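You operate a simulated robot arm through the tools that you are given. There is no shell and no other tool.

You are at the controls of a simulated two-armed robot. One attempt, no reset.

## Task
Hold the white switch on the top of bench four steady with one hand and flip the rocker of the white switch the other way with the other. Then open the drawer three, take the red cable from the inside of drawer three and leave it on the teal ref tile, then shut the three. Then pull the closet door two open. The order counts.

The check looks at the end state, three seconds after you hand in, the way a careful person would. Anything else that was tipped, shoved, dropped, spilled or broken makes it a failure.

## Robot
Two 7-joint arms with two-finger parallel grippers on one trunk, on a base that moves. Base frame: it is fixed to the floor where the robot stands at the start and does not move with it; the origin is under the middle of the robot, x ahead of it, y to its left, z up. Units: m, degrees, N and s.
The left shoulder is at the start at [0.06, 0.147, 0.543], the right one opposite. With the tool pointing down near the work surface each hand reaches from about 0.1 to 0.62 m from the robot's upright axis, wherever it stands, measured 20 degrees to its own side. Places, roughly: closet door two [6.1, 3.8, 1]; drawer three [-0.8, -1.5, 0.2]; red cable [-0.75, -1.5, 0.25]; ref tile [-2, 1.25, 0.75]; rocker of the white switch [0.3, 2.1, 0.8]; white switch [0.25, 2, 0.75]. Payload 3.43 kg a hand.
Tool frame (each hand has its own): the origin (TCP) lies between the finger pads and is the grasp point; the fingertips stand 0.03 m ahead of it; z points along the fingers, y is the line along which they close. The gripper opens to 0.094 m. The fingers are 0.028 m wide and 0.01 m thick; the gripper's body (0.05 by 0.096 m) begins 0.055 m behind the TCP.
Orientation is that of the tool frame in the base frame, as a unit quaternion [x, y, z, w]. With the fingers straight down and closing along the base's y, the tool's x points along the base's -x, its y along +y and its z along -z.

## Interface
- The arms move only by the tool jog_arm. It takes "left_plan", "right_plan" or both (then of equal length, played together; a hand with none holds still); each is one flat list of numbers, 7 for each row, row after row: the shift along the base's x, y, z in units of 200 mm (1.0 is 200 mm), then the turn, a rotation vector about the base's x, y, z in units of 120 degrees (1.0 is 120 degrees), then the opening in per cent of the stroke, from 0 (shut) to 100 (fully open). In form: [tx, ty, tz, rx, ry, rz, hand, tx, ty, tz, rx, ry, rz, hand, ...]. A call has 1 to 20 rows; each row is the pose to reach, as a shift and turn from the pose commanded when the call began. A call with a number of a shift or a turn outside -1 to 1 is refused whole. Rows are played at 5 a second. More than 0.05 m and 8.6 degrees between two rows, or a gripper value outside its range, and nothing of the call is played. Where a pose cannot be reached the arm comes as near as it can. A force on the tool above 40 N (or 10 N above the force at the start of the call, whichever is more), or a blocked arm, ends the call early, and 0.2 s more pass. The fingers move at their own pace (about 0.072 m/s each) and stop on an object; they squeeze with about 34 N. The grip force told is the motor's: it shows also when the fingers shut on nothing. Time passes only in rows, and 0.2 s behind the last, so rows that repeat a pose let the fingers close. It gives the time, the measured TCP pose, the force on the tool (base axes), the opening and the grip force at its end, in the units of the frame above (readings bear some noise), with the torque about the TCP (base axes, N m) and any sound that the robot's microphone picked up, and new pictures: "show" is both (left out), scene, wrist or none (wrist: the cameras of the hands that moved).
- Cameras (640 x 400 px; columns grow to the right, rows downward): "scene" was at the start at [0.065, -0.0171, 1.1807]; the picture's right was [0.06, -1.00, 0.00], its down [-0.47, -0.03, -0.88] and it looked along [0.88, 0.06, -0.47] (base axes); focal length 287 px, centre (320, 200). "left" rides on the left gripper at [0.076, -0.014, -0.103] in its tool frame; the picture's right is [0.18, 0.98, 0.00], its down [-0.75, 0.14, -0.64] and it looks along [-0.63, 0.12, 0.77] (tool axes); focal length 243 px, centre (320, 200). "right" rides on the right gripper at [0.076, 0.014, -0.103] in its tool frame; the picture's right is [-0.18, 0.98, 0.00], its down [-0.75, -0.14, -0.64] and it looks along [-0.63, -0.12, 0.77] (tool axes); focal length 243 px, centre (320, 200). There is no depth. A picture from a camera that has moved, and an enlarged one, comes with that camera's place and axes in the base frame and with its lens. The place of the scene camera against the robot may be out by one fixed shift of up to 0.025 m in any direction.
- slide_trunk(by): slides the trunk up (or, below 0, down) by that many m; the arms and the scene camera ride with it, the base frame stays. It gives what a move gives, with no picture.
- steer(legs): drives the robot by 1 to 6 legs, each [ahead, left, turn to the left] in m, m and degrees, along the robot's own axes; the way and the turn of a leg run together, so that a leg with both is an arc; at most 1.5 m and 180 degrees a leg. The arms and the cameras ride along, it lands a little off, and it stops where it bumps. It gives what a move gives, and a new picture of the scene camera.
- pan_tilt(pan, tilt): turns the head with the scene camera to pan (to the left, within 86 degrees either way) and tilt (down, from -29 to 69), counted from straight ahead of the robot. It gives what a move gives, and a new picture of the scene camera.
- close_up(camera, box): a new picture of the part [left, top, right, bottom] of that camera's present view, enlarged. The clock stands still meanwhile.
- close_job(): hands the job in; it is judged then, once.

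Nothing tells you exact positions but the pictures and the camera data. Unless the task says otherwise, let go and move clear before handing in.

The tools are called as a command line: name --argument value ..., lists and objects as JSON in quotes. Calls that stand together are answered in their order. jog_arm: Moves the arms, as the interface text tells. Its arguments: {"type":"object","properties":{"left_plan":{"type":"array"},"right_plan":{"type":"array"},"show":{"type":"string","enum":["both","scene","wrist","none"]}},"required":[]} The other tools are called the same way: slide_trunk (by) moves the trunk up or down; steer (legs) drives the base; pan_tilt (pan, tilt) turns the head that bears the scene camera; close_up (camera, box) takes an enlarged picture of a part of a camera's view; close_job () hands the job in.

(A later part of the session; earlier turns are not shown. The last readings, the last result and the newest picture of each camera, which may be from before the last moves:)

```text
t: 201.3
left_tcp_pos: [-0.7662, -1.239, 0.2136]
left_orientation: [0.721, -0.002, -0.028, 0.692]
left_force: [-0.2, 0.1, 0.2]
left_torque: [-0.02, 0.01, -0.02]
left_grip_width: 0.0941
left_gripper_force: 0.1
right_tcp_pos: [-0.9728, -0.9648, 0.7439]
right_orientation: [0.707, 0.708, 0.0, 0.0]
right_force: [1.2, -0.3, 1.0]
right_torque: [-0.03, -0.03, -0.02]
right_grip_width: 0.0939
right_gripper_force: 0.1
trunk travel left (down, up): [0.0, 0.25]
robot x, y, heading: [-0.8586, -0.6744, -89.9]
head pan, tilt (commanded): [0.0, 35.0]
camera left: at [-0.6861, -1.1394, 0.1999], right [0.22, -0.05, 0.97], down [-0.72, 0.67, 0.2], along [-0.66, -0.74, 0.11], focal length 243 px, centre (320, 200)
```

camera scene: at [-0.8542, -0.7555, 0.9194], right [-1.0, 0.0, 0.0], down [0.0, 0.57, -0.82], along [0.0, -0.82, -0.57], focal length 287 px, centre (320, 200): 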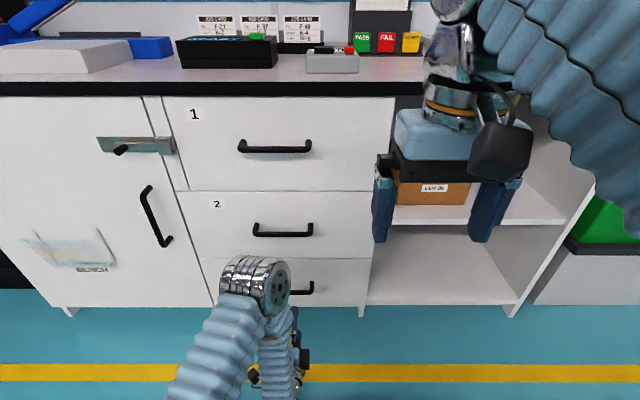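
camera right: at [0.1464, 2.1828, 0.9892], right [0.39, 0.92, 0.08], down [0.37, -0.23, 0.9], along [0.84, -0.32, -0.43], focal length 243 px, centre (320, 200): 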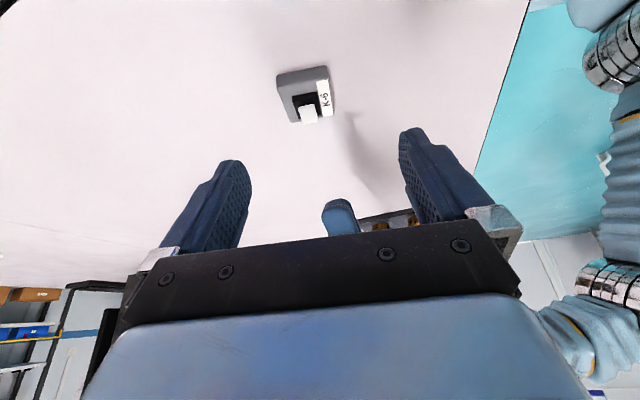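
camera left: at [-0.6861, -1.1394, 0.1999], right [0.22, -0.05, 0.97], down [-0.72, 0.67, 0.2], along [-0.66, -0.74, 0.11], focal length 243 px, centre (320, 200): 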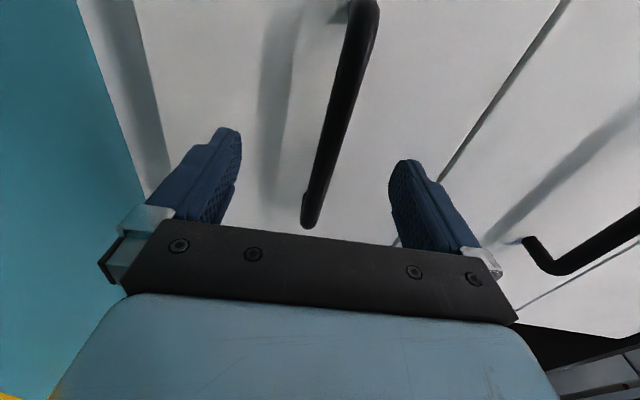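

The bar is at y ≈ -1.276, z ≈ 0.2155. I go 24 mm further forward and close on it.

jog_arm --left_plan '[0.01, -0.06, 0.005, 0, 0, 0, 100, 0.02, -0.12, 0.01, 0, 0, 0, 100, 0.02, -0.12, 0.01, 0, 0, 0, 60, 0.02, -0.12, 0.01, 0, 0, 0, 30, 0.02, -0.12, 0.01, 0, 0, 0, 5, 0.02, -0.12, 0.01, 0, 0, 0, 0, 0.02, -0.12, 0.01, 0, 0, 0, 0, 0.02, -0.12, 0.01, 0, 0, 0, 0]' --show "wrist"

```text
t: 203.1
left_tcp_pos: [-0.7627, -1.2628, 0.2159]
left_orientation: [0.72, -0.002, -0.029, 0.693]
left_force: [2.1, 7.4, 16.2]
left_torque: [-0.04, -1.0, -0.13]
left_grip_width: 0.0161
left_gripper_force: 44.9
right_tcp_pos: [-0.974, -0.9634, 0.744]
right_orientation: [0.706, 0.708, -0.001, 0.0]
right_force: [-0.3, 0.5, -0.9]
right_torque: [0.0, 0.03, 0.0]
right_grip_width: 0.0938
right_gripper_force: 0.1
trunk travel left (down, up): [0.0, 0.25]
robot x, y, heading: [-0.856, -0.6765, -89.9]
head pan, tilt (commanded): [0.0, 35.0]
camera left: at [-0.683, -1.164, 0.2028], right [0.22, -0.05, 0.97], down [-0.72, 0.67, 0.19], along [-0.66, -0.74, 0.11], focal length 243 px, centre (320, 200)
```

left: 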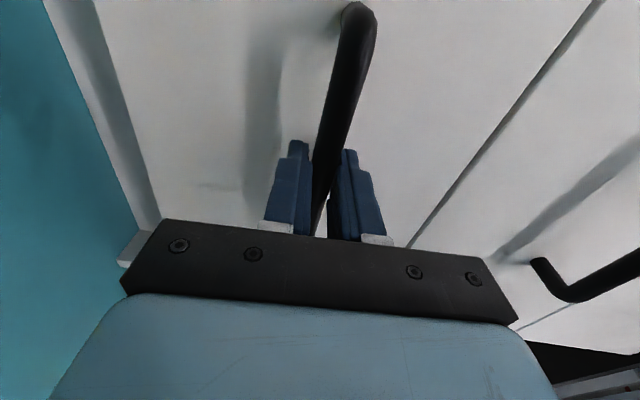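

The handle is gripped. I first pull 5 cm with the arm to see that the drawer slides.

jog_arm --left_plan '[0, 0.05, 0, 0, 0, 0, 0, 0, 0.1, 0, 0, 0, 0, 0, 0, 0.15, 0, 0, 0, 0, 0, 0, 0.2, 0, 0, 0, 0, 0, 0, 0.25, 0, 0, 0, 0, 0]'

```text
t: 204.3
left_tcp_pos: [-0.7622, -1.2123, 0.2154]
left_orientation: [0.721, -0.003, -0.028, 0.692]
left_force: [4.3, -1.9, 21.3]
left_torque: [-0.11, -1.09, 0.25]
left_grip_width: 0.0148
left_gripper_force: 45.0
right_tcp_pos: [-0.9744, -0.9631, 0.745]
right_orientation: [0.706, 0.708, 0.0, 0.001]
right_force: [0.2, -0.9, -0.2]
right_torque: [0.05, -0.01, 0.02]
right_grip_width: 0.094
right_gripper_force: 0.0
trunk travel left (down, up): [0.0, 0.25]
robot x, y, heading: [-0.8589, -0.6748, -89.8]
head pan, tilt (commanded): [0.0, 35.0]
camera scene: at [-0.8544, -0.7545, 0.9196], right [-1.0, 0.0, 0.0], down [0.0, 0.57, -0.82], along [0.0, -0.82, -0.57], focal length 287 px, centre (320, 200)
camera left: at [-0.683, -1.113, 0.2028], right [0.22, -0.05, 0.97], down [-0.72, 0.67, 0.19], along [-0.66, -0.74, 0.11], focal length 243 px, centre (320, 200)
```

scene: 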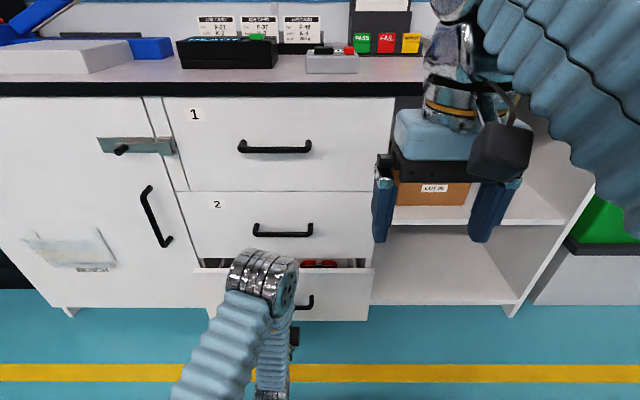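
left: 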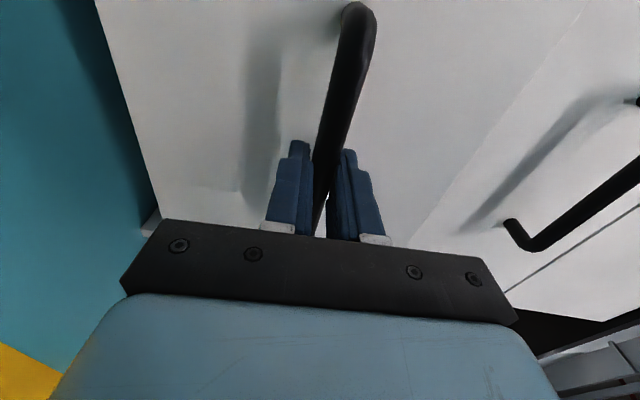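

The drawer slides and I can glimpse a red thing inside. I relieve the slight roll strain on the handle and then back the base off to pull the drawer further out.

jog_arm --left_plan '[0, 0, 0.004, 0, -0.009, 0, 0, 0, 0, 0.008, 0, -0.0175, 0, 0]' --show "none"

steer --legs '[[-0.2, 0, 0]]'

```text
t: 204.9
left_tcp_pos: [-0.7636, -1.2126, 0.2161]
left_orientation: [0.722, -0.015, -0.016, 0.692]
left_force: [8.1, -1.3, 13.7]
left_torque: [-0.11, 0.49, -0.15]
left_grip_width: 0.0139
left_gripper_force: 45.4
right_tcp_pos: [-0.9743, -0.9634, 0.7439]
right_orientation: [0.706, 0.709, 0.0, 0.0]
right_force: [-0.7, -0.5, -1.0]
right_torque: [0.0, 0.01, 0.0]
right_grip_width: 0.0939
right_gripper_force: 0.0
trunk travel left (down, up): [0.0, 0.25]
robot x, y, heading: [-0.8571, -0.6747, -90.2]
head pan, tilt (commanded): [0.0, 35.0]
```

```text
t: 206.5
left_tcp_pos: [-0.7626, -1.0129, 0.2146]
left_orientation: [0.722, -0.014, -0.015, 0.691]
left_force: [-5.9, -0.7, 2.9]
left_torque: [-0.07, -0.06, -0.59]
left_grip_width: 0.0138
left_gripper_force: 45.1
right_tcp_pos: [-0.9743, -0.7653, 0.7437]
right_orientation: [0.705, 0.709, 0.001, 0.0]
right_force: [0.7, -0.4, 0.1]
right_torque: [-0.02, 0.02, 0.0]
right_grip_width: 0.0939
right_gripper_force: 0.1
trunk travel left (down, up): [0.0, 0.25]
robot x, y, heading: [-0.8589, -0.4749, -89.9]
head pan, tilt (commanded): [0.0, 35.0]
camera scene: at [-0.8545, -0.5563, 0.9194], right [-1.0, 0.0, 0.0], down [0.0, 0.57, -0.82], along [0.0, -0.82, -0.57], focal length 287 px, centre (320, 200)
```

scene: 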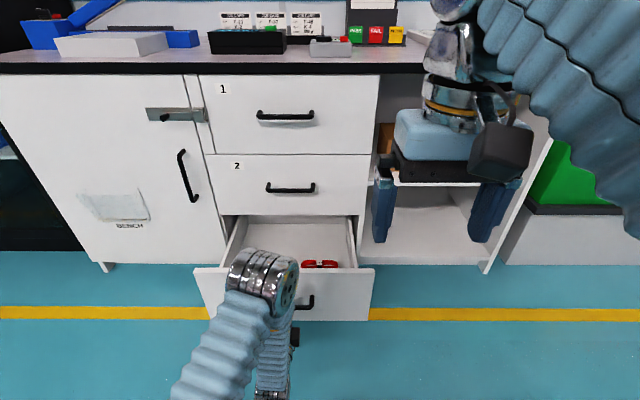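

The drawer is open 25 cm with a red coil visible inside. I pull it another 12 cm for room to reach in.

steer --legs '[[-0.12, 0, 0]]'

close_up --camera "scene" --box '[180, 200, 420, 350]'

```text
t: 207.7
left_tcp_pos: [-0.762, -0.8935, 0.2153]
left_orientation: [0.722, -0.014, -0.015, 0.691]
left_force: [6.4, -1.3, -0.4]
left_torque: [-0.06, 0.1, -0.34]
left_grip_width: 0.0136
left_gripper_force: 45.0
right_tcp_pos: [-0.9742, -0.6479, 0.7439]
right_orientation: [0.705, 0.709, 0.0, 0.0]
right_force: [-0.7, -0.4, 0.4]
right_torque: [0.02, 0.0, 0.02]
right_grip_width: 0.0941
right_gripper_force: 0.0
trunk travel left (down, up): [0.0, 0.25]
robot x, y, heading: [-0.8611, -0.3579, -89.8]
head pan, tilt (commanded): [0.0, 35.0]
camera scene: at [-0.8547, -0.438, 0.9195], right [-1.0, 0.0, 0.0], down [0.0, 0.57, -0.82], along [0.0, -0.82, -0.57], focal length 287 px, centre (320, 200)
```

scene: 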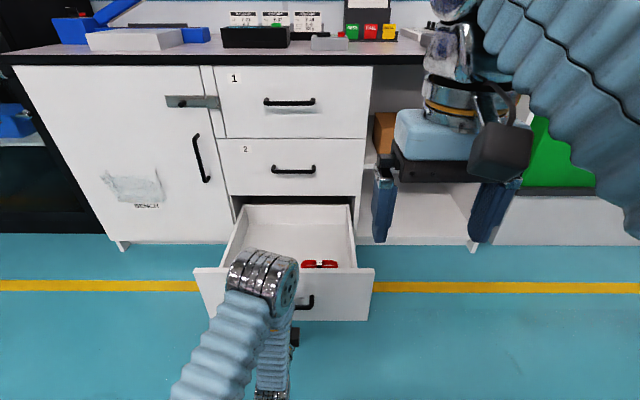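

```text
2.67 times, centred on (300, 275) of scene
camera zoom: at [-0.8547, -0.438, 0.9195], right [-1.0, 0.0, 0.0], down [0.0, 0.57, -0.82], along [0.0, -0.82, -0.57], focal length 765 px, centre (373, 0)
```

zoom: 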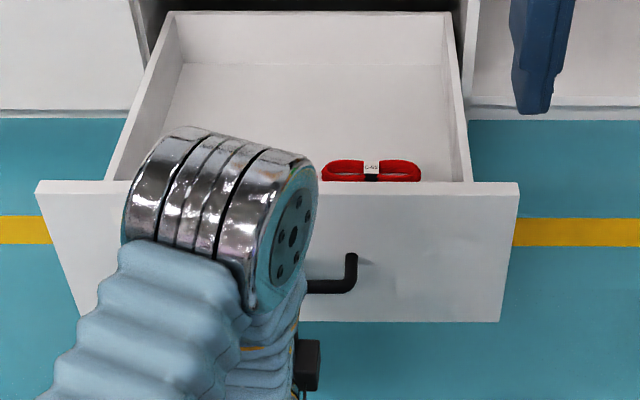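

The drawer is well open (≈37 cm) and the red coiled cable lies just behind its front panel. I let go of the handle and back the left hand off it.

jog_arm --left_plan '[0, 0, 0, 0, 0, 0, 30, 0, 0, 0, 0, 0, 0, 60, 0, 0, 0, 0, 0, 0, 90, 0, 0, 0, 0, 0, 0, 100, 0, 0.05, 0, 0, 0, 0, 100, 0, 0.12, 0, 0, 0, 0, 100, 0, 0.2, 0, 0, 0, 0, 100, 0, 0.27, 0, 0, 0, 0, 100]' --show "wrist"

steer --legs '[[-0.12, 0, 0]]'

```text
t: 209.5
left_tcp_pos: [-0.7634, -0.8402, 0.2156]
left_orientation: [0.722, -0.013, -0.014, 0.691]
left_force: [-0.8, -0.2, 0.2]
left_torque: [0.0, 0.04, -0.03]
left_grip_width: 0.0941
left_gripper_force: 0.0
right_tcp_pos: [-0.9743, -0.6469, 0.7436]
right_orientation: [0.705, 0.709, -0.001, 0.0]
right_force: [-0.2, -0.3, -0.3]
right_torque: [-0.03, -0.01, 0.01]
right_grip_width: 0.0937
right_gripper_force: 0.0
trunk travel left (down, up): [0.0, 0.25]
robot x, y, heading: [-0.8583, -0.3566, -90.0]
head pan, tilt (commanded): [0.0, 35.0]
camera left: at [-0.6828, -0.7407, 0.206], right [0.18, -0.05, 0.98], down [-0.73, 0.67, 0.17], along [-0.66, -0.74, 0.09], focal length 243 px, centre (320, 200)
```

left: 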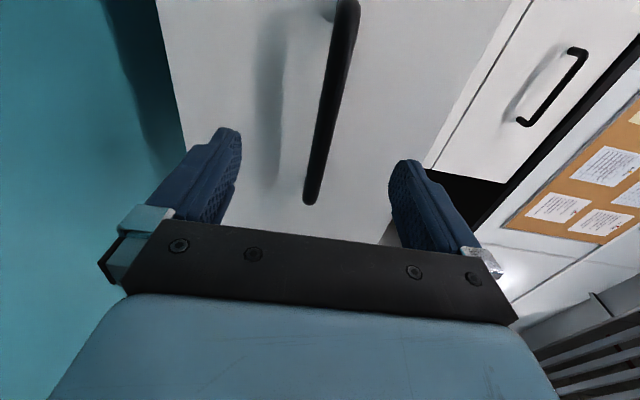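

```text
t: 210.8
left_tcp_pos: [-0.7637, -0.7192, 0.2159]
left_orientation: [0.722, -0.014, -0.016, 0.692]
left_force: [-0.4, 0.3, -0.7]
left_torque: [-0.03, 0.0, -0.01]
left_grip_width: 0.0942
left_gripper_force: 0.1
right_tcp_pos: [-0.974, -0.5262, 0.7431]
right_orientation: [0.705, 0.709, 0.0, 0.0]
right_force: [1.2, 0.3, -0.2]
right_torque: [0.03, 0.01, -0.02]
right_grip_width: 0.0938
right_gripper_force: 0.1
trunk travel left (down, up): [0.0, 0.25]
robot x, y, heading: [-0.859, -0.2371, -89.7]
head pan, tilt (commanded): [0.0, 35.0]
camera scene: at [-0.8552, -0.3168, 0.9195], right [-1.0, 0.0, 0.0], down [0.0, 0.57, -0.82], along [0.0, -0.82, -0.57], focal length 287 px, centre (320, 200)
```

scene: 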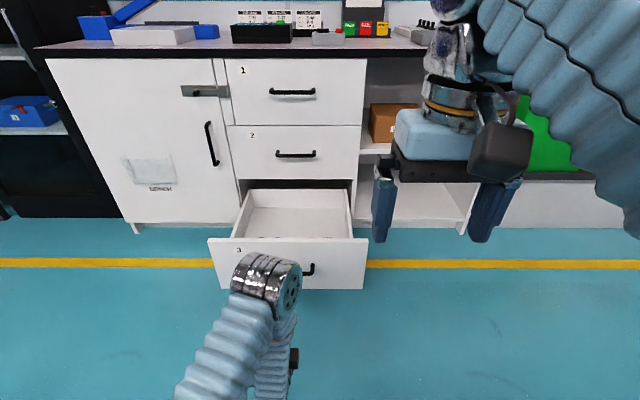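

Next I lift the left hand out of the way and turn it back to its tool-down rest pose, so the right hand can fetch the cable.

jog_arm --left_plan '[0.06, 0, 0.17, 0, 0, 0, 100, 0.12, 0, 0.34, 0, 0, 0, 100, 0.18, 0, 0.51, 0, 0, 0, 100, 0.24, 0, 0.68, 0, 0, 0, 100, 0.3, 0, 0.85, 0, 0, 0, 100, 0.35, 0, 1.0, 0, 0, 0, 100]' --show "none"

jog_arm --left_plan '[0, 0, 0.067, 0.0385, 0.0385, 0.0385, 100, 0, 0.02, 0.133, 0.077, 0.077, 0.077, 100, 0, 0.06, 0.2, 0.1155, 0.1155, 0.1155, 100, 0, 0.12, 0.267, 0.154, 0.154, 0.154, 100, 0, 0.18, 0.333, 0.1925, 0.1925, 0.1925, 100, 0, 0.25, 0.4, 0.231, 0.231, 0.231, 100, 0, 0.32, 0.467, 0.2694, 0.2694, 0.2694, 100, 0, 0.39, 0.533, 0.3079, 0.3079, 0.3079, 100, 0, 0.46, 0.6, 0.3464, 0.3464, 0.3464, 100, 0, 0.53, 0.667, 0.3849, 0.3849, 0.3849, 100, 0, 0.6, 0.733, 0.4234, 0.4234, 0.4234, 100, 0, 0.67, 0.8, 0.4619, 0.4619, 0.4619, 100, 0, 0.74, 0.867, 0.5004, 0.5004, 0.5004, 100, 0, 0.81, 0.933, 0.5389, 0.5389, 0.5389, 100, 0, 0.88, 1.0, 0.5774, 0.5774, 0.5774, 100, 0, 0.88, 1.0, 0.5774, 0.5774, 0.5774, 100]'

```text
t: 212.2
left_tcp_pos: [-0.7146, -0.745, 0.3598]
left_orientation: [0.722, -0.014, -0.014, 0.691]
left_force: [0.1, -0.3, 0.4]
left_torque: [0.0, -0.02, 0.01]
left_grip_width: 0.094
left_gripper_force: 0.1
left hand out of reach, approached as far as the arm can: row 4, 5, 6
right_tcp_pos: [-0.9749, -0.5259, 0.7444]
right_orientation: [0.705, 0.71, 0.0, -0.001]
right_force: [0.4, 0.5, 0.5]
right_torque: [0.02, 0.01, 0.03]
right_grip_width: 0.094
right_gripper_force: 0.0
trunk travel left (down, up): [0.0, 0.25]
robot x, y, heading: [-0.8613, -0.2357, -89.5]
head pan, tilt (commanded): [0.0, 35.0]
```

```text
t: 215.6
left_tcp_pos: [-0.7151, -0.5694, 0.5601]
left_orientation: [0.707, 0.707, -0.03, -0.002]
left_force: [-1.2, -0.2, -0.2]
left_torque: [-0.01, 0.02, -0.02]
left_grip_width: 0.094
left_gripper_force: 0.1
right_tcp_pos: [-0.975, -0.5245, 0.7436]
right_orientation: [0.706, 0.708, 0.0, 0.001]
right_force: [0.1, 0.0, -0.3]
right_torque: [0.0, 0.03, -0.01]
right_grip_width: 0.0939
right_gripper_force: 0.1
trunk travel left (down, up): [0.0, 0.25]
robot x, y, heading: [-0.856, -0.2337, -89.9]
head pan, tilt (commanded): [0.0, 35.0]
camera scene: at [-0.8551, -0.3167, 0.9195], right [-1.0, 0.0, 0.0], down [0.0, 0.57, -0.82], along [0.0, -0.82, -0.57], focal length 287 px, centre (320, 200)
camera left: at [-0.7246, -0.4889, 0.6598], right [0.98, 0.18, -0.05], down [0.17, -0.73, 0.66], along [0.08, -0.66, -0.75], focal length 243 px, centre (320, 200)
```

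scene: 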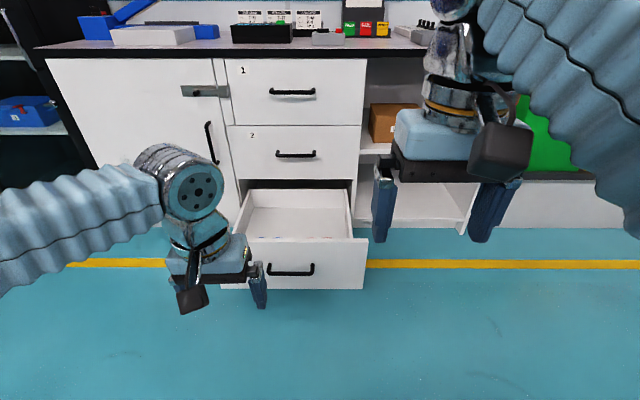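
left: 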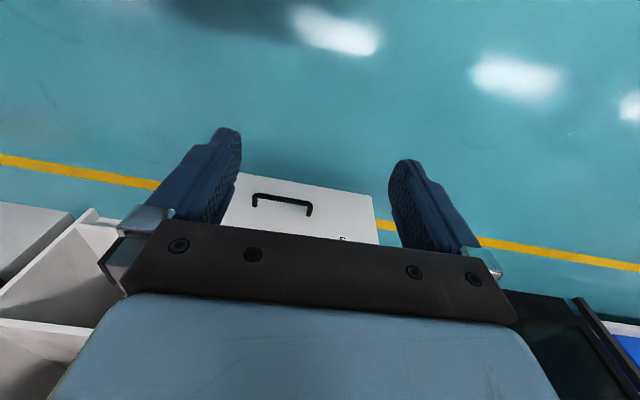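

The left hand is back in tool-down pose. I raise it a bit more and look down to see my own base's front edge and the drawer's contents.

jog_arm --left_plan '[0.02, 0.03, 0.18, 0, 0, 0, 100, 0.05, 0.06, 0.36, 0, 0, 0, 100, 0.08, 0.1, 0.54, 0, 0, 0, 100, 0.1, 0.14, 0.72, 0, 0, 0, 100, 0.12, 0.18, 0.88, 0, 0, 0, 100]' --show "none"

pan_tilt --pan 0 --tilt 69

slide_trunk --by 0.25

pan_tilt --pan 0 --tilt 50

```text
t: 216.8
left_tcp_pos: [-0.692, -0.529, 0.7347]
left_orientation: [0.706, 0.707, -0.03, -0.001]
left_force: [0.1, -0.5, -0.2]
left_torque: [0.0, -0.02, 0.02]
left_grip_width: 0.0939
left_gripper_force: 0.1
right_tcp_pos: [-0.9735, -0.5258, 0.7436]
right_orientation: [0.706, 0.709, 0.0, 0.0]
right_force: [0.3, 0.2, 0.5]
right_torque: [0.01, 0.02, -0.01]
right_grip_width: 0.094
right_gripper_force: 0.1
trunk travel left (down, up): [0.0, 0.25]
robot x, y, heading: [-0.8578, -0.2382, -89.7]
head pan, tilt (commanded): [0.0, 35.0]
```

```text
t: 217.7
left_tcp_pos: [-0.6923, -0.5307, 0.7334]
left_orientation: [0.707, 0.707, -0.03, 0.0]
left_force: [-0.4, -0.1, -0.6]
left_torque: [0.04, 0.01, 0.01]
left_grip_width: 0.0939
left_gripper_force: 0.1
right_tcp_pos: [-0.9746, -0.5249, 0.7431]
right_orientation: [0.705, 0.709, 0.001, -0.001]
right_force: [-0.1, -0.2, 0.5]
right_torque: [-0.02, -0.02, -0.01]
right_grip_width: 0.094
right_gripper_force: 0.0
trunk travel left (down, up): [0.0, 0.25]
robot x, y, heading: [-0.8603, -0.2371, -89.9]
head pan, tilt (commanded): [0.0, 68.8]
camera scene: at [-0.8552, -0.2846, 0.8758], right [-1.0, 0.0, 0.0], down [0.0, 0.93, -0.36], along [0.0, -0.36, -0.93], focal length 287 px, centre (320, 200)
```

scene: 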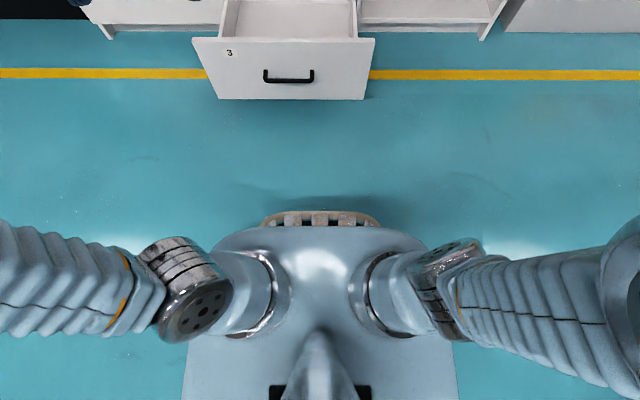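

```text
t: 220.3
left_tcp_pos: [-0.6912, -0.53, 0.984]
left_orientation: [0.706, 0.707, -0.031, -0.001]
left_force: [-0.4, 0.4, -0.6]
left_torque: [0.01, 0.01, 0.0]
left_grip_width: 0.0941
left_gripper_force: 0.1
right_tcp_pos: [-0.9741, -0.5254, 0.9922]
right_orientation: [0.706, 0.708, 0.001, 0.0]
right_force: [0.5, -0.3, 0.5]
right_torque: [0.01, -0.02, -0.02]
right_grip_width: 0.0942
right_gripper_force: 0.0
trunk travel left (down, up): [-0.25, 0.0]
robot x, y, heading: [-0.8564, -0.2323, -89.7]
head pan, tilt (commanded): [0.0, 68.8]
```

```text
t: 221.1
left_tcp_pos: [-0.6924, -0.5291, 0.9825]
left_orientation: [0.706, 0.707, -0.03, 0.0]
left_force: [0.6, 0.5, 0.9]
left_torque: [-0.03, 0.0, 0.0]
left_grip_width: 0.094
left_gripper_force: 0.0
right_tcp_pos: [-0.9747, -0.5264, 0.9937]
right_orientation: [0.706, 0.709, 0.0, 0.0]
right_force: [0.2, 0.1, -0.3]
right_torque: [-0.02, 0.04, -0.03]
right_grip_width: 0.094
right_gripper_force: 0.2
trunk travel left (down, up): [-0.25, 0.0]
robot x, y, heading: [-0.8567, -0.2351, -89.9]
head pan, tilt (commanded): [0.0, 50.0]
camera scene: at [-0.8551, -0.3056, 1.1477], right [-1.0, 0.0, 0.0], down [0.0, 0.77, -0.64], along [0.0, -0.64, -0.77], focal length 287 px, centre (320, 200)
```

scene: 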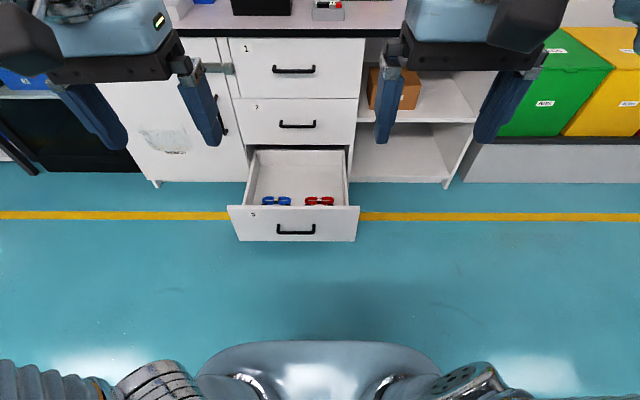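

I see both a blue and a red cable in the drawer; the red one is near [-0.855, -1.13, ~0.14]. I zoom in on them, and my base's front reaches 0.32 m ahead of my axis.

close_up --camera "scene" --box '[248, 170, 352, 235]'

slide_trunk --by -0.25

steer --legs '[[0, 0.15, 0], [0.25, 0, 0]]'

```text
6.15 times, centred on (300, 202) of scene
camera zoom: at [-0.8551, -0.3056, 1.1477], right [-1.0, 0.0, 0.0], down [0.0, 0.77, -0.64], along [0.0, -0.64, -0.77], focal length 1764 px, centre (443, 185)
```

zoom: 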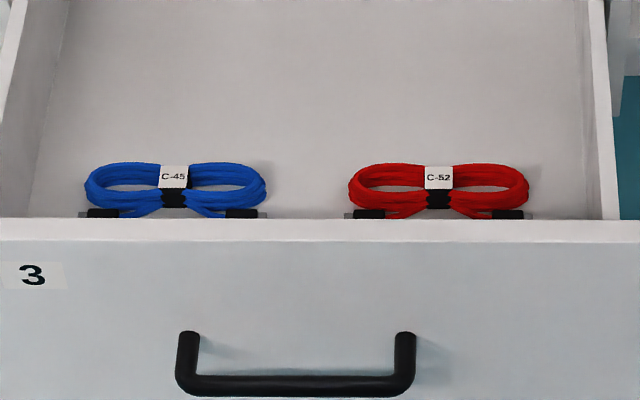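

```text
t: 223.7
left_tcp_pos: [-0.6922, -0.5289, 0.7332]
left_orientation: [0.707, 0.706, -0.03, -0.001]
left_force: [0.5, 0.0, 0.1]
left_torque: [0.0, 0.01, 0.0]
left_grip_width: 0.0942
left_gripper_force: 0.0
right_tcp_pos: [-0.9736, -0.5251, 0.743]
right_orientation: [0.705, 0.709, -0.001, 0.0]
right_force: [-0.8, 0.1, 0.1]
right_torque: [0.01, 0.02, -0.04]
right_grip_width: 0.0942
right_gripper_force: 0.1
trunk travel left (down, up): [0.0, 0.25]
robot x, y, heading: [-0.8598, -0.2359, -89.7]
head pan, tilt (commanded): [0.0, 50.0]
```

```text
t: 226.5
left_tcp_pos: [-0.5435, -0.7765, 0.7339]
left_orientation: [0.707, 0.707, -0.029, -0.001]
left_force: [-0.2, -0.2, 0.0]
left_torque: [0.0, -0.02, -0.02]
left_grip_width: 0.0939
left_gripper_force: 0.1
right_tcp_pos: [-0.8255, -0.7722, 0.7434]
right_orientation: [0.706, 0.709, 0.0, -0.001]
right_force: [-0.4, -0.2, 0.5]
right_torque: [0.0, -0.02, -0.01]
right_grip_width: 0.094
right_gripper_force: 0.1
trunk travel left (down, up): [0.0, 0.25]
robot x, y, heading: [-0.7071, -0.4834, -90.0]
head pan, tilt (commanded): [0.0, 50.0]
camera scene: at [-0.706, -0.5517, 0.8977], right [-1.0, 0.0, 0.0], down [0.0, 0.77, -0.64], along [0.0, -0.64, -0.77], focal length 287 px, centre (320, 200)
```

scene: 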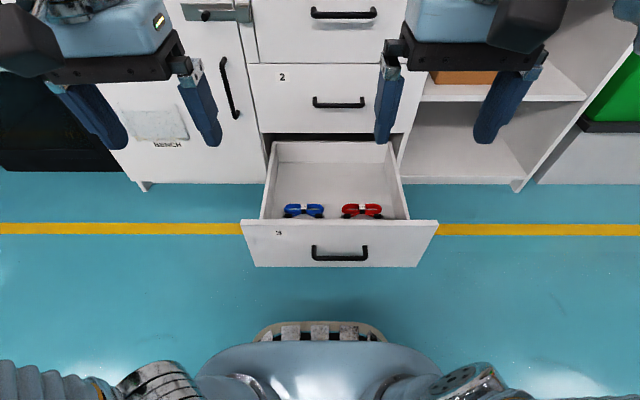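

The red cable (label C-52) is a tied bundle about 13 cm long lying along x; I'll pinch its tied waist with the fingers closing front-to-back. I turn the right hand a quarter turn and bring it over the drawer.

close_up --camera "scene" --box '[260, 170, 420, 270]'

jog_arm --right_plan '[-0.01, -0.09, -0.06, 0, 0, -0.068, 100, -0.03, -0.18, -0.12, 0, 0, -0.136, 100, -0.04, -0.27, -0.18, 0, 0, -0.204, 100, -0.05, -0.36, -0.24, 0, 0, -0.272, 100, -0.07, -0.45, -0.3, 0, 0, -0.34, 100, -0.08, -0.54, -0.36, 0, 0, -0.408, 100, -0.1, -0.63, -0.42, 0, 0, -0.476, 100, -0.11, -0.72, -0.5, 0, 0, -0.544, 100, -0.12, -0.81, -0.58, 0, 0, -0.612, 100, -0.14, -0.9, -0.66, 0, 0, -0.68, 100, -0.15, -1.0, -0.75, 0, 0, -0.75, 100, -0.15, -1.0, -0.75, 0, 0, -0.75, 100]'

```text
4.00 times, centred on (340, 220) of scene
camera zoom: at [-0.706, -0.5517, 0.8977], right [-1.0, 0.0, 0.0], down [0.0, 0.77, -0.64], along [0.0, -0.64, -0.77], focal length 1147 px, centre (240, 120)
```

zoom: 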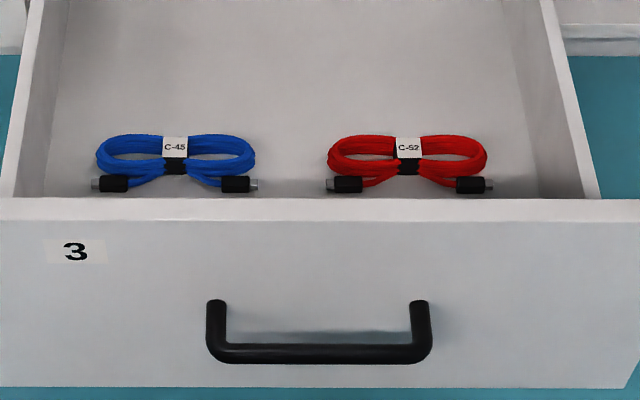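

```text
t: 229.1
left_tcp_pos: [-0.5428, -0.7758, 0.7346]
left_orientation: [0.707, 0.706, -0.03, -0.001]
left_force: [0.1, -0.5, 0.3]
left_torque: [0.01, -0.03, 0.04]
left_grip_width: 0.094
left_gripper_force: 0.0
right_tcp_pos: [-0.8543, -0.9716, 0.5945]
right_orientation: [1.0, 0.001, 0.001, 0.0]
right_force: [0.5, 0.0, -1.0]
right_torque: [0.0, 0.01, -0.02]
right_grip_width: 0.0941
right_gripper_force: 0.0
trunk travel left (down, up): [0.0, 0.25]
robot x, y, heading: [-0.71, -0.4843, -90.2]
head pan, tilt (commanded): [0.0, 50.0]
camera scene: at [-0.706, -0.5517, 0.8977], right [-1.0, 0.0, 0.0], down [0.0, 0.77, -0.64], along [0.0, -0.64, -0.77], focal length 287 px, centre (320, 200)
camera right: at [-0.7791, -0.9864, 0.6978], right [-0.18, -0.98, 0.0], down [-0.75, 0.14, 0.64], along [-0.63, 0.12, -0.77], focal length 243 px, centre (320, 200)
```

scene: 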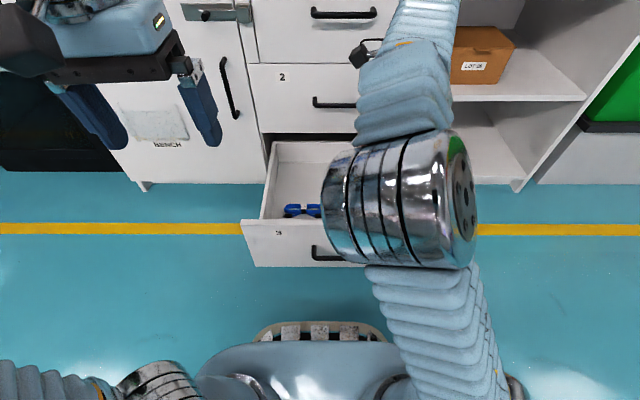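
right: 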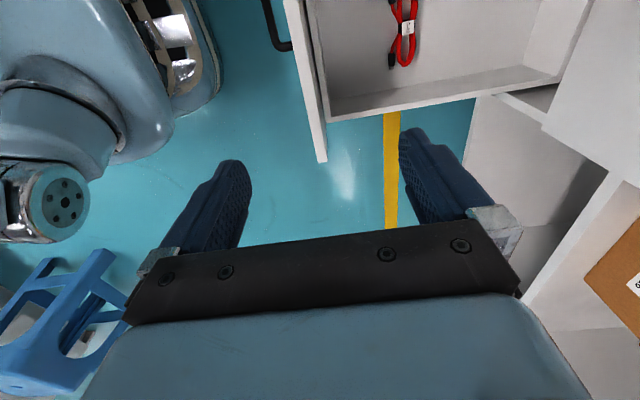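

The red cable's waist triangulates to about [-0.852, -1.136, 0.151]. I bring the right hand above it and look again.

jog_arm --right_plan '[0.002, -0.16, -0.16, 0, 0, 0, 100, 0.005, -0.32, -0.34, 0, 0, 0, 100, 0.008, -0.48, -0.5, 0, 0, 0, 100, 0.01, -0.64, -0.68, 0, 0, 0, 100, 0.01, -0.78, -0.85, 0, 0, 0, 100, 0.01, -0.82, -1.0, 0, 0, 0, 100, 0.01, -0.82, -1.0, 0, 0, 0, 100]'

close_up --camera "right" --box '[200, 0, 440, 150]'

```text
t: 230.7
left_tcp_pos: [-0.5431, -0.7757, 0.7328]
left_orientation: [0.707, 0.707, -0.03, -0.001]
left_force: [0.8, -0.2, -1.1]
left_torque: [0.02, -0.02, 0.02]
left_grip_width: 0.0942
left_gripper_force: 0.0
right_tcp_pos: [-0.8274, -1.0834, 0.3886]
right_orientation: [1.0, 0.002, 0.0, 0.001]
right_force: [-0.1, -0.1, 0.1]
right_torque: [0.02, 0.0, 0.03]
right_grip_width: 0.094
right_gripper_force: 0.0
right hand out of reach, approached as far as the arm can: row 4, 5, 6, 7
trunk travel left (down, up): [0.0, 0.25]
robot x, y, heading: [-0.7095, -0.4783, -89.8]
head pan, tilt (commanded): [0.0, 50.0]
camera scene: at [-0.706, -0.5517, 0.8978], right [-1.0, 0.0, 0.0], down [0.0, 0.77, -0.64], along [0.0, -0.64, -0.77], focal length 287 px, centre (320, 200)
camera right: at [-0.7504, -1.0971, 0.4927], right [-0.18, -0.98, 0.0], down [-0.75, 0.14, 0.64], along [-0.63, 0.11, -0.77], focal length 243 px, centre (320, 200)
```

scene: 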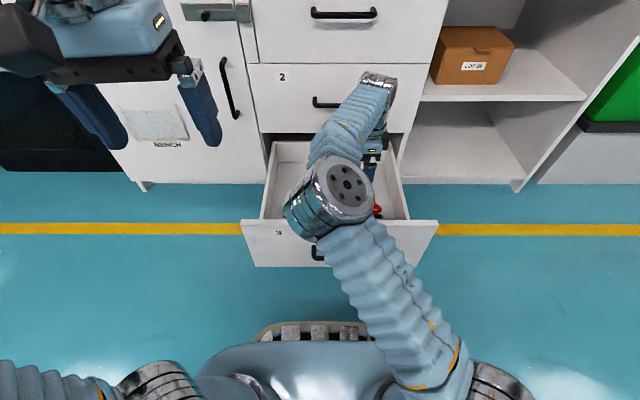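
right: 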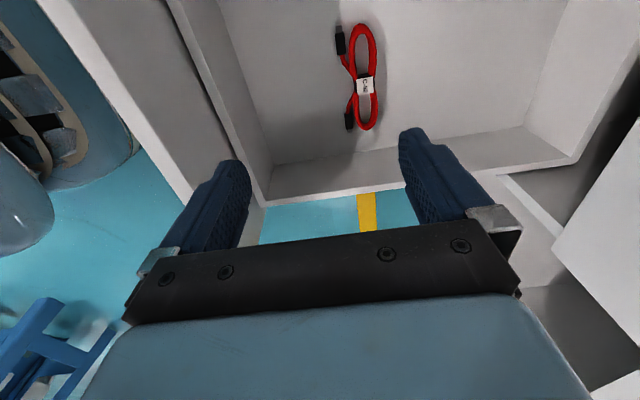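

```text
2.67 times, centred on (320, 75) of right
camera zoom: at [-0.7504, -1.0971, 0.4927], right [-0.18, -0.98, 0.0], down [-0.75, 0.14, 0.64], along [-0.63, 0.11, -0.77], focal length 647 px, centre (320, 533)
```

zoom: 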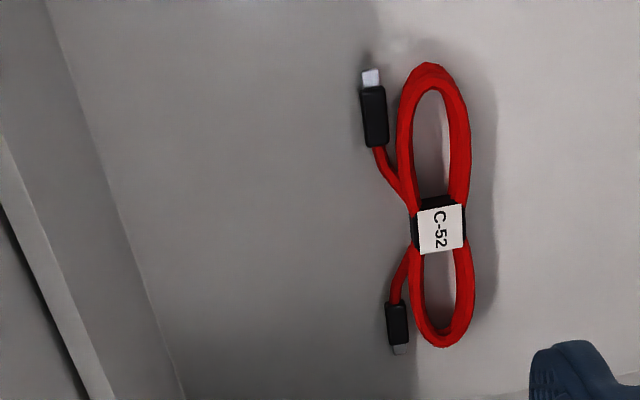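

The arm ran out of reach by about 5 cm there. I drive 5 cm closer (my base still stays about 7 cm clear of the handle) and then lower the hand over the cable.

steer --legs '[[0.05, 0, 0]]'

jog_arm --right_plan '[-0.04, 0, -0.15, 0, 0, 0, 100, -0.08, 0, -0.3, 0, 0, 0, 100, -0.12, 0, -0.45, 0, 0, 0, 100, -0.12, 0, -0.6, 0, 0, 0, 100, -0.12, 0, -0.7, 0, 0, 0, 100, -0.12, 0, -0.75, 0, 0, 0, 100]'

close_up --camera "right" --box '[200, 50, 440, 200]'

```text
t: 231.6
left_tcp_pos: [-0.5432, -0.8256, 0.7333]
left_orientation: [0.707, 0.707, -0.029, -0.002]
left_force: [0.7, -0.1, 0.6]
left_torque: [0.03, 0.0, -0.02]
left_grip_width: 0.0942
left_gripper_force: 0.1
right_tcp_pos: [-0.8259, -1.134, 0.3891]
right_orientation: [1.0, 0.002, 0.0, 0.001]
right_force: [-0.3, -0.6, -0.3]
right_torque: [0.0, 0.0, 0.02]
right_grip_width: 0.0941
right_gripper_force: 0.0
trunk travel left (down, up): [0.0, 0.25]
robot x, y, heading: [-0.7106, -0.5318, -89.9]
head pan, tilt (commanded): [0.0, 50.0]
camera scene: at [-0.7059, -0.6023, 0.8977], right [-1.0, 0.0, 0.0], down [0.0, 0.77, -0.64], along [0.0, -0.64, -0.77], focal length 287 px, centre (320, 200)
```

scene: 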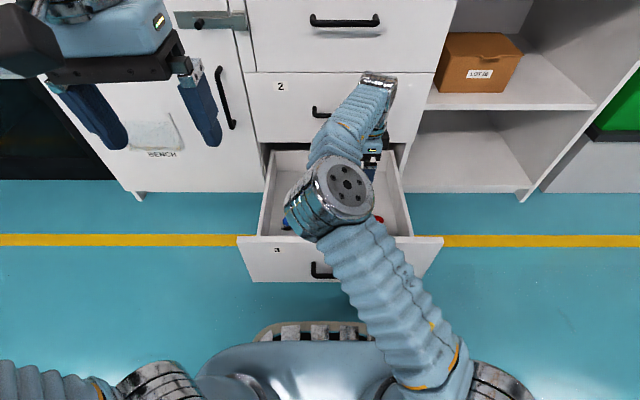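

```text
t: 233.0
left_tcp_pos: [-0.5434, -0.827, 0.734]
left_orientation: [0.707, 0.707, -0.031, -0.001]
left_force: [0.3, 0.3, -0.3]
left_torque: [-0.05, 0.06, -0.06]
left_grip_width: 0.0942
left_gripper_force: 0.0
right_tcp_pos: [-0.8388, -1.1058, 0.2518]
right_orientation: [1.0, 0.002, -0.001, 0.001]
right_force: [0.3, -0.8, -0.5]
right_torque: [0.02, 0.01, -0.03]
right_grip_width: 0.094
right_gripper_force: 0.1
right hand out of reach, approached as far as the arm can: row 1, 2, 3, 4, 5, 6
trunk travel left (down, up): [0.0, 0.25]
robot x, y, heading: [-0.7096, -0.532, -89.8]
head pan, tilt (commanded): [0.0, 50.0]
camera scene: at [-0.7059, -0.6022, 0.8978], right [-1.0, 0.0, 0.0], down [0.0, 0.77, -0.64], along [0.0, -0.64, -0.77], focal length 287 px, centre (320, 200)
camera right: at [-0.7612, -1.1203, 0.3564], right [-0.18, -0.98, 0.0], down [-0.75, 0.14, 0.64], along [-0.63, 0.11, -0.77], focal length 243 px, centre (320, 200)
```

scene: 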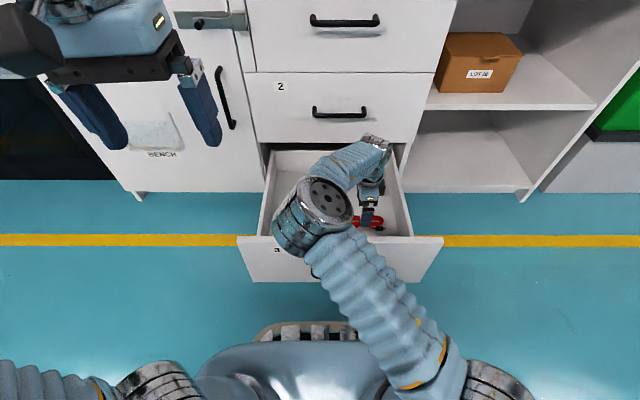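
right: 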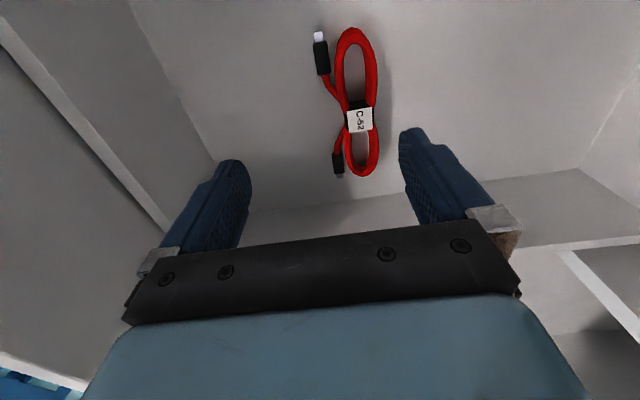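

```text
2.67 times, centred on (320, 125) of right
camera zoom: at [-0.7612, -1.1203, 0.3564], right [-0.18, -0.98, 0.0], down [-0.75, 0.14, 0.64], along [-0.63, 0.11, -0.77], focal length 647 px, centre (320, 400)
```

zoom: 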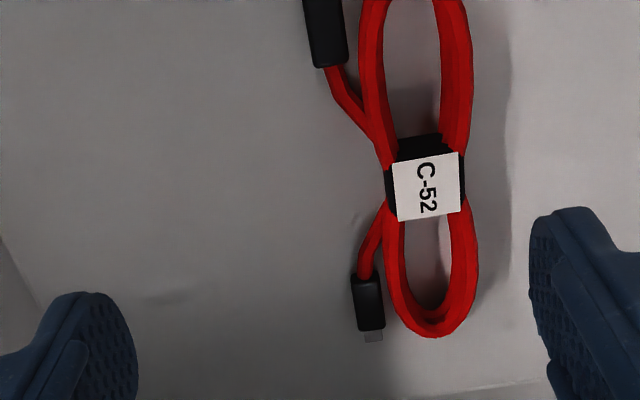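

Reaching over the front panel, the cable's waist is just out of reach with the tool straight down. Better to stand beside the drawer on its -x side, where the cable is only ~14 cm from the side wall. I lift the right hand out and turn it back first.

jog_arm --right_plan '[0, 0, 0.2, 0, 0, 0, 100, 0, 0, 0.4, 0, 0, 0, 100, 0, 0.02, 0.6, 0, 0, 0, 100, 0, 0.06, 0.8, 0, 0, 0, 100, 0, 0.1, 1.0, 0, 0, 0, 100]' --show "none"

jog_arm --right_plan '[0, 0.05, 0.15, 0, 0, 0.068, 100, 0, 0.1, 0.3, 0, 0, 0.136, 100, 0, 0.18, 0.45, 0, 0, 0.204, 100, 0, 0.27, 0.6, 0, 0, 0.272, 100, 0, 0.36, 0.75, 0, 0, 0.34, 100, 0, 0.46, 0.9, 0, 0, 0.408, 100, 0, 0.56, 1.0, 0, 0, 0.476, 100, 0, 0.67, 1.0, 0, 0, 0.544, 100, 0, 0.78, 1.0, 0, 0, 0.612, 100, 0, 0.89, 1.0, 0, 0, 0.68, 100, 0, 1.0, 1.0, 0, 0, 0.75, 100]' --show "scene"

```text
t: 234.2
left_tcp_pos: [-0.5424, -0.8252, 0.7336]
left_orientation: [0.707, 0.707, -0.029, -0.001]
left_force: [-0.5, 0.2, 0.2]
left_torque: [-0.02, 0.01, 0.02]
left_grip_width: 0.0943
left_gripper_force: 0.0
right_tcp_pos: [-0.839, -1.0858, 0.4502]
right_orientation: [1.0, 0.002, -0.001, 0.001]
right_force: [-0.2, -0.2, -0.6]
right_torque: [0.04, 0.0, 0.0]
right_grip_width: 0.0941
right_gripper_force: 0.1
trunk travel left (down, up): [0.0, 0.25]
robot x, y, heading: [-0.7132, -0.5316, -89.8]
head pan, tilt (commanded): [0.0, 50.0]
```

```text
t: 236.6
left_tcp_pos: [-0.5431, -0.8276, 0.7318]
left_orientation: [0.707, 0.707, -0.029, -0.001]
left_force: [0.5, 0.4, -0.5]
left_torque: [-0.02, 0.02, 0.01]
left_grip_width: 0.0939
left_gripper_force: 0.0
right_tcp_pos: [-0.8388, -0.8845, 0.6492]
right_orientation: [0.705, 0.709, 0.0, 0.001]
right_force: [0.7, -0.3, -0.9]
right_torque: [-0.03, -0.02, 0.0]
right_grip_width: 0.0939
right_gripper_force: 0.0
trunk travel left (down, up): [0.0, 0.25]
robot x, y, heading: [-0.7105, -0.5333, -90.3]
head pan, tilt (commanded): [0.0, 50.0]
camera scene: at [-0.7059, -0.6023, 0.8977], right [-1.0, 0.0, 0.0], down [0.0, 0.77, -0.64], along [0.0, -0.64, -0.77], focal length 287 px, centre (320, 200)
```

scene: 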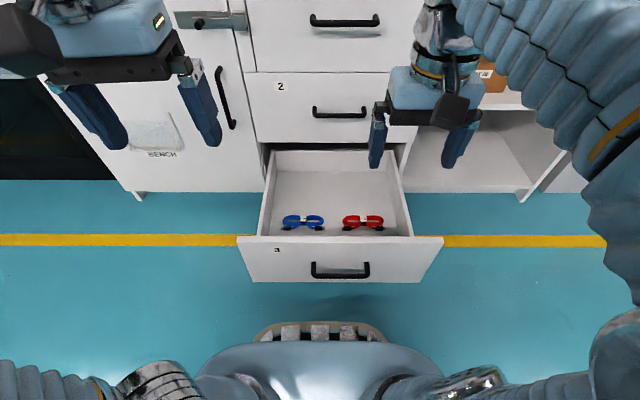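

The red cable is untouched. I'll go round to the drawer's -x side: back off, slide right, turn to face +x, then come alongside.

steer --legs '[[-0.25, 0, 0], [0, -0.65, 0], [0, 0, 90], [0, -0.5, 0]]'

pan_tilt --pan -25 --tilt 55

```text
t: 248.1
left_tcp_pos: [-1.0814, -0.6007, 0.7327]
left_orientation: [-0.003, 1.0, -0.022, 0.021]
left_force: [0.2, 0.0, 0.1]
left_torque: [0.02, 0.0, 0.01]
left_grip_width: 0.094
left_gripper_force: 0.0
right_tcp_pos: [-1.0208, -0.8964, 0.6483]
right_orientation: [-0.005, 1.0, 0.001, 0.0]
right_force: [-0.4, 0.0, -0.2]
right_torque: [0.0, -0.01, 0.02]
right_grip_width: 0.0938
right_gripper_force: 0.1
trunk travel left (down, up): [0.0, 0.25]
robot x, y, heading: [-1.3775, -0.7685, 0.4]
head pan, tilt (commanded): [0.0, 50.0]
camera scene: at [-1.3238, -0.7929, 0.8977], right [0.01, -1.0, 0.0], down [-0.77, -0.01, -0.64], along [0.64, 0.01, -0.77], focal length 287 px, centre (320, 200)
```

scene: 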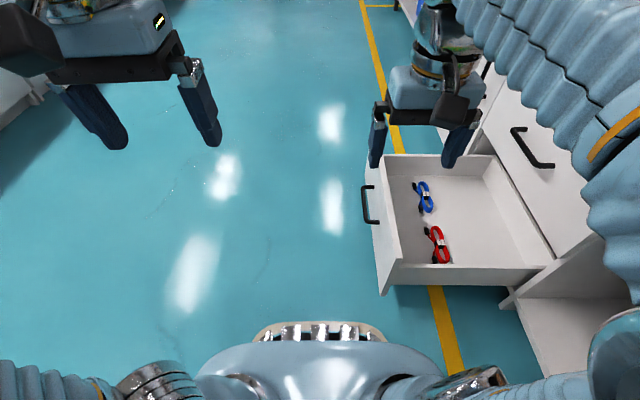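

```text
t: 249.0
left_tcp_pos: [-1.0824, -0.601, 0.734]
left_orientation: [-0.002, 1.0, -0.021, 0.02]
left_force: [-0.7, 0.5, 0.5]
left_torque: [0.0, -0.03, -0.02]
left_grip_width: 0.0941
left_gripper_force: 0.0
right_tcp_pos: [-1.0204, -0.8956, 0.6493]
right_orientation: [-0.005, 1.0, 0.001, 0.0]
right_force: [0.0, 0.2, 0.9]
right_torque: [0.0, 0.0, 0.02]
right_grip_width: 0.094
right_gripper_force: 0.0
trunk travel left (down, up): [0.0, 0.25]
robot x, y, heading: [-1.3767, -0.77, 0.4]
head pan, tilt (commanded): [-25.0, 55.0]
camera scene: at [-1.3352, -0.8234, 0.8912], right [-0.41, -0.91, 0.0], down [-0.75, 0.34, -0.57], along [0.52, -0.24, -0.82], focal length 287 px, centre (320, 200)
```

scene: 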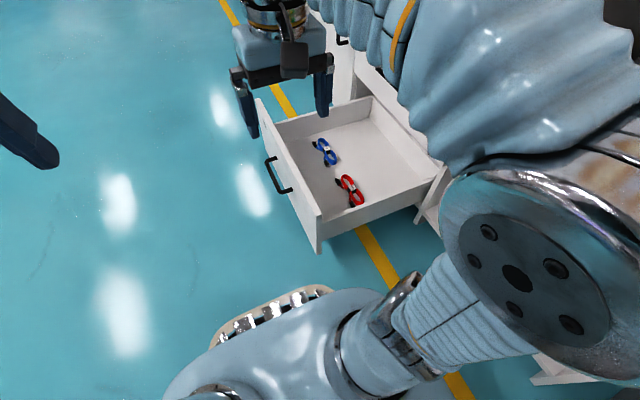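

Now the drawer is in front-right of me with the red cable in easy reach. I shift slightly closer and to the right, then bring the right hand above the cable.

steer --legs '[[0.05, -0.07, 0]]'

jog_arm --right_plan '[0.1, -0.14, -0.1, 0, 0, 0, 100, 0.2, -0.28, -0.2, 0, 0, 0, 100, 0.3, -0.42, -0.3, 0, 0, 0, 100, 0.4, -0.56, -0.4, 0, 0, 0, 100, 0.5, -0.7, -0.5, 0, 0, 0, 100, 0.58, -0.82, -0.65, 0, 0, 0, 100, 0.58, -0.82, -0.8, 0, 0, 0, 100, 0.58, -0.82, -1.0, 0, 0, 0, 100]'

close_up --camera "right" --box '[200, 50, 440, 200]'

```text
t: 250.1
left_tcp_pos: [-1.0301, -0.6723, 0.7335]
left_orientation: [-0.002, 1.0, -0.022, 0.021]
left_force: [0.9, 0.2, 0.8]
left_torque: [0.01, -0.02, 0.01]
left_grip_width: 0.0938
left_gripper_force: 0.0
right_tcp_pos: [-0.968, -0.9671, 0.6492]
right_orientation: [-0.006, 1.0, 0.001, 0.0]
right_force: [0.4, -1.1, -0.4]
right_torque: [-0.02, 0.03, 0.0]
right_grip_width: 0.0941
right_gripper_force: 0.0
trunk travel left (down, up): [0.0, 0.25]
robot x, y, heading: [-1.3265, -0.8451, 0.5]
head pan, tilt (commanded): [-25.0, 55.0]
camera scene: at [-1.2833, -0.894, 0.8912], right [-0.41, -0.91, 0.0], down [-0.75, 0.34, -0.57], along [0.52, -0.24, -0.82], focal length 287 px, centre (320, 200)
```

scene: 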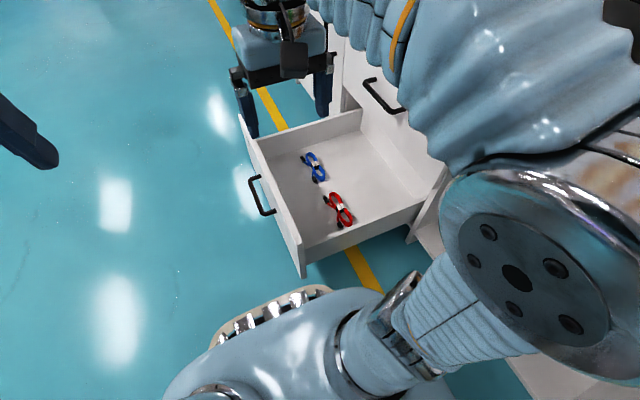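

```text
t: 251.8
left_tcp_pos: [-1.0301, -0.6719, 0.7335]
left_orientation: [-0.003, 1.0, -0.021, 0.021]
left_force: [-0.7, 0.5, 0.4]
left_torque: [0.01, -0.01, 0.02]
left_grip_width: 0.094
left_gripper_force: 0.1
right_tcp_pos: [-0.8505, -1.1311, 0.4493]
right_orientation: [-0.006, 1.0, 0.001, 0.001]
right_force: [-0.5, 0.0, 0.1]
right_torque: [-0.01, -0.01, 0.0]
right_grip_width: 0.0943
right_gripper_force: 0.1
trunk travel left (down, up): [0.0, 0.25]
robot x, y, heading: [-1.3216, -0.84, 0.4]
head pan, tilt (commanded): [-25.0, 55.0]
camera scene: at [-1.2834, -0.8941, 0.8913], right [-0.41, -0.91, 0.0], down [-0.75, 0.34, -0.57], along [0.52, -0.24, -0.82], focal length 287 px, centre (320, 200)
camera right: at [-0.9263, -1.1189, 0.5536], right [0.17, 0.98, 0.0], down [0.75, -0.13, 0.64], along [0.63, -0.11, -0.77], focal length 243 px, centre (320, 200)
```

scene: 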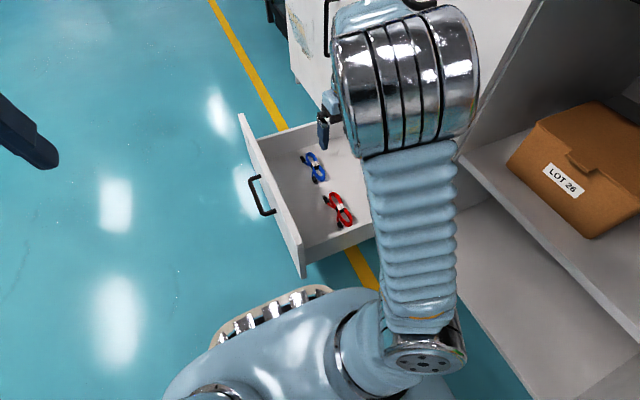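
right: 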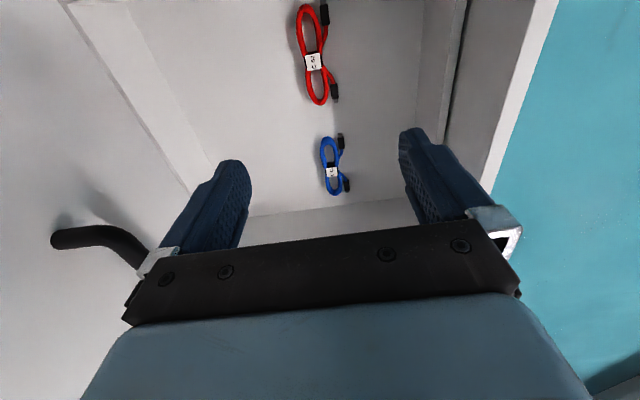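

```text
2.67 times, centred on (320, 125) of right
camera zoom: at [-0.9263, -1.1189, 0.5536], right [0.17, 0.98, 0.0], down [0.75, -0.13, 0.64], along [0.63, -0.11, -0.77], focal length 647 px, centre (320, 400)
```

zoom: 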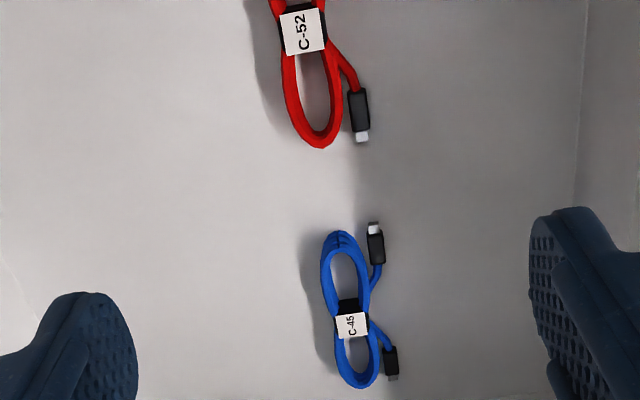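

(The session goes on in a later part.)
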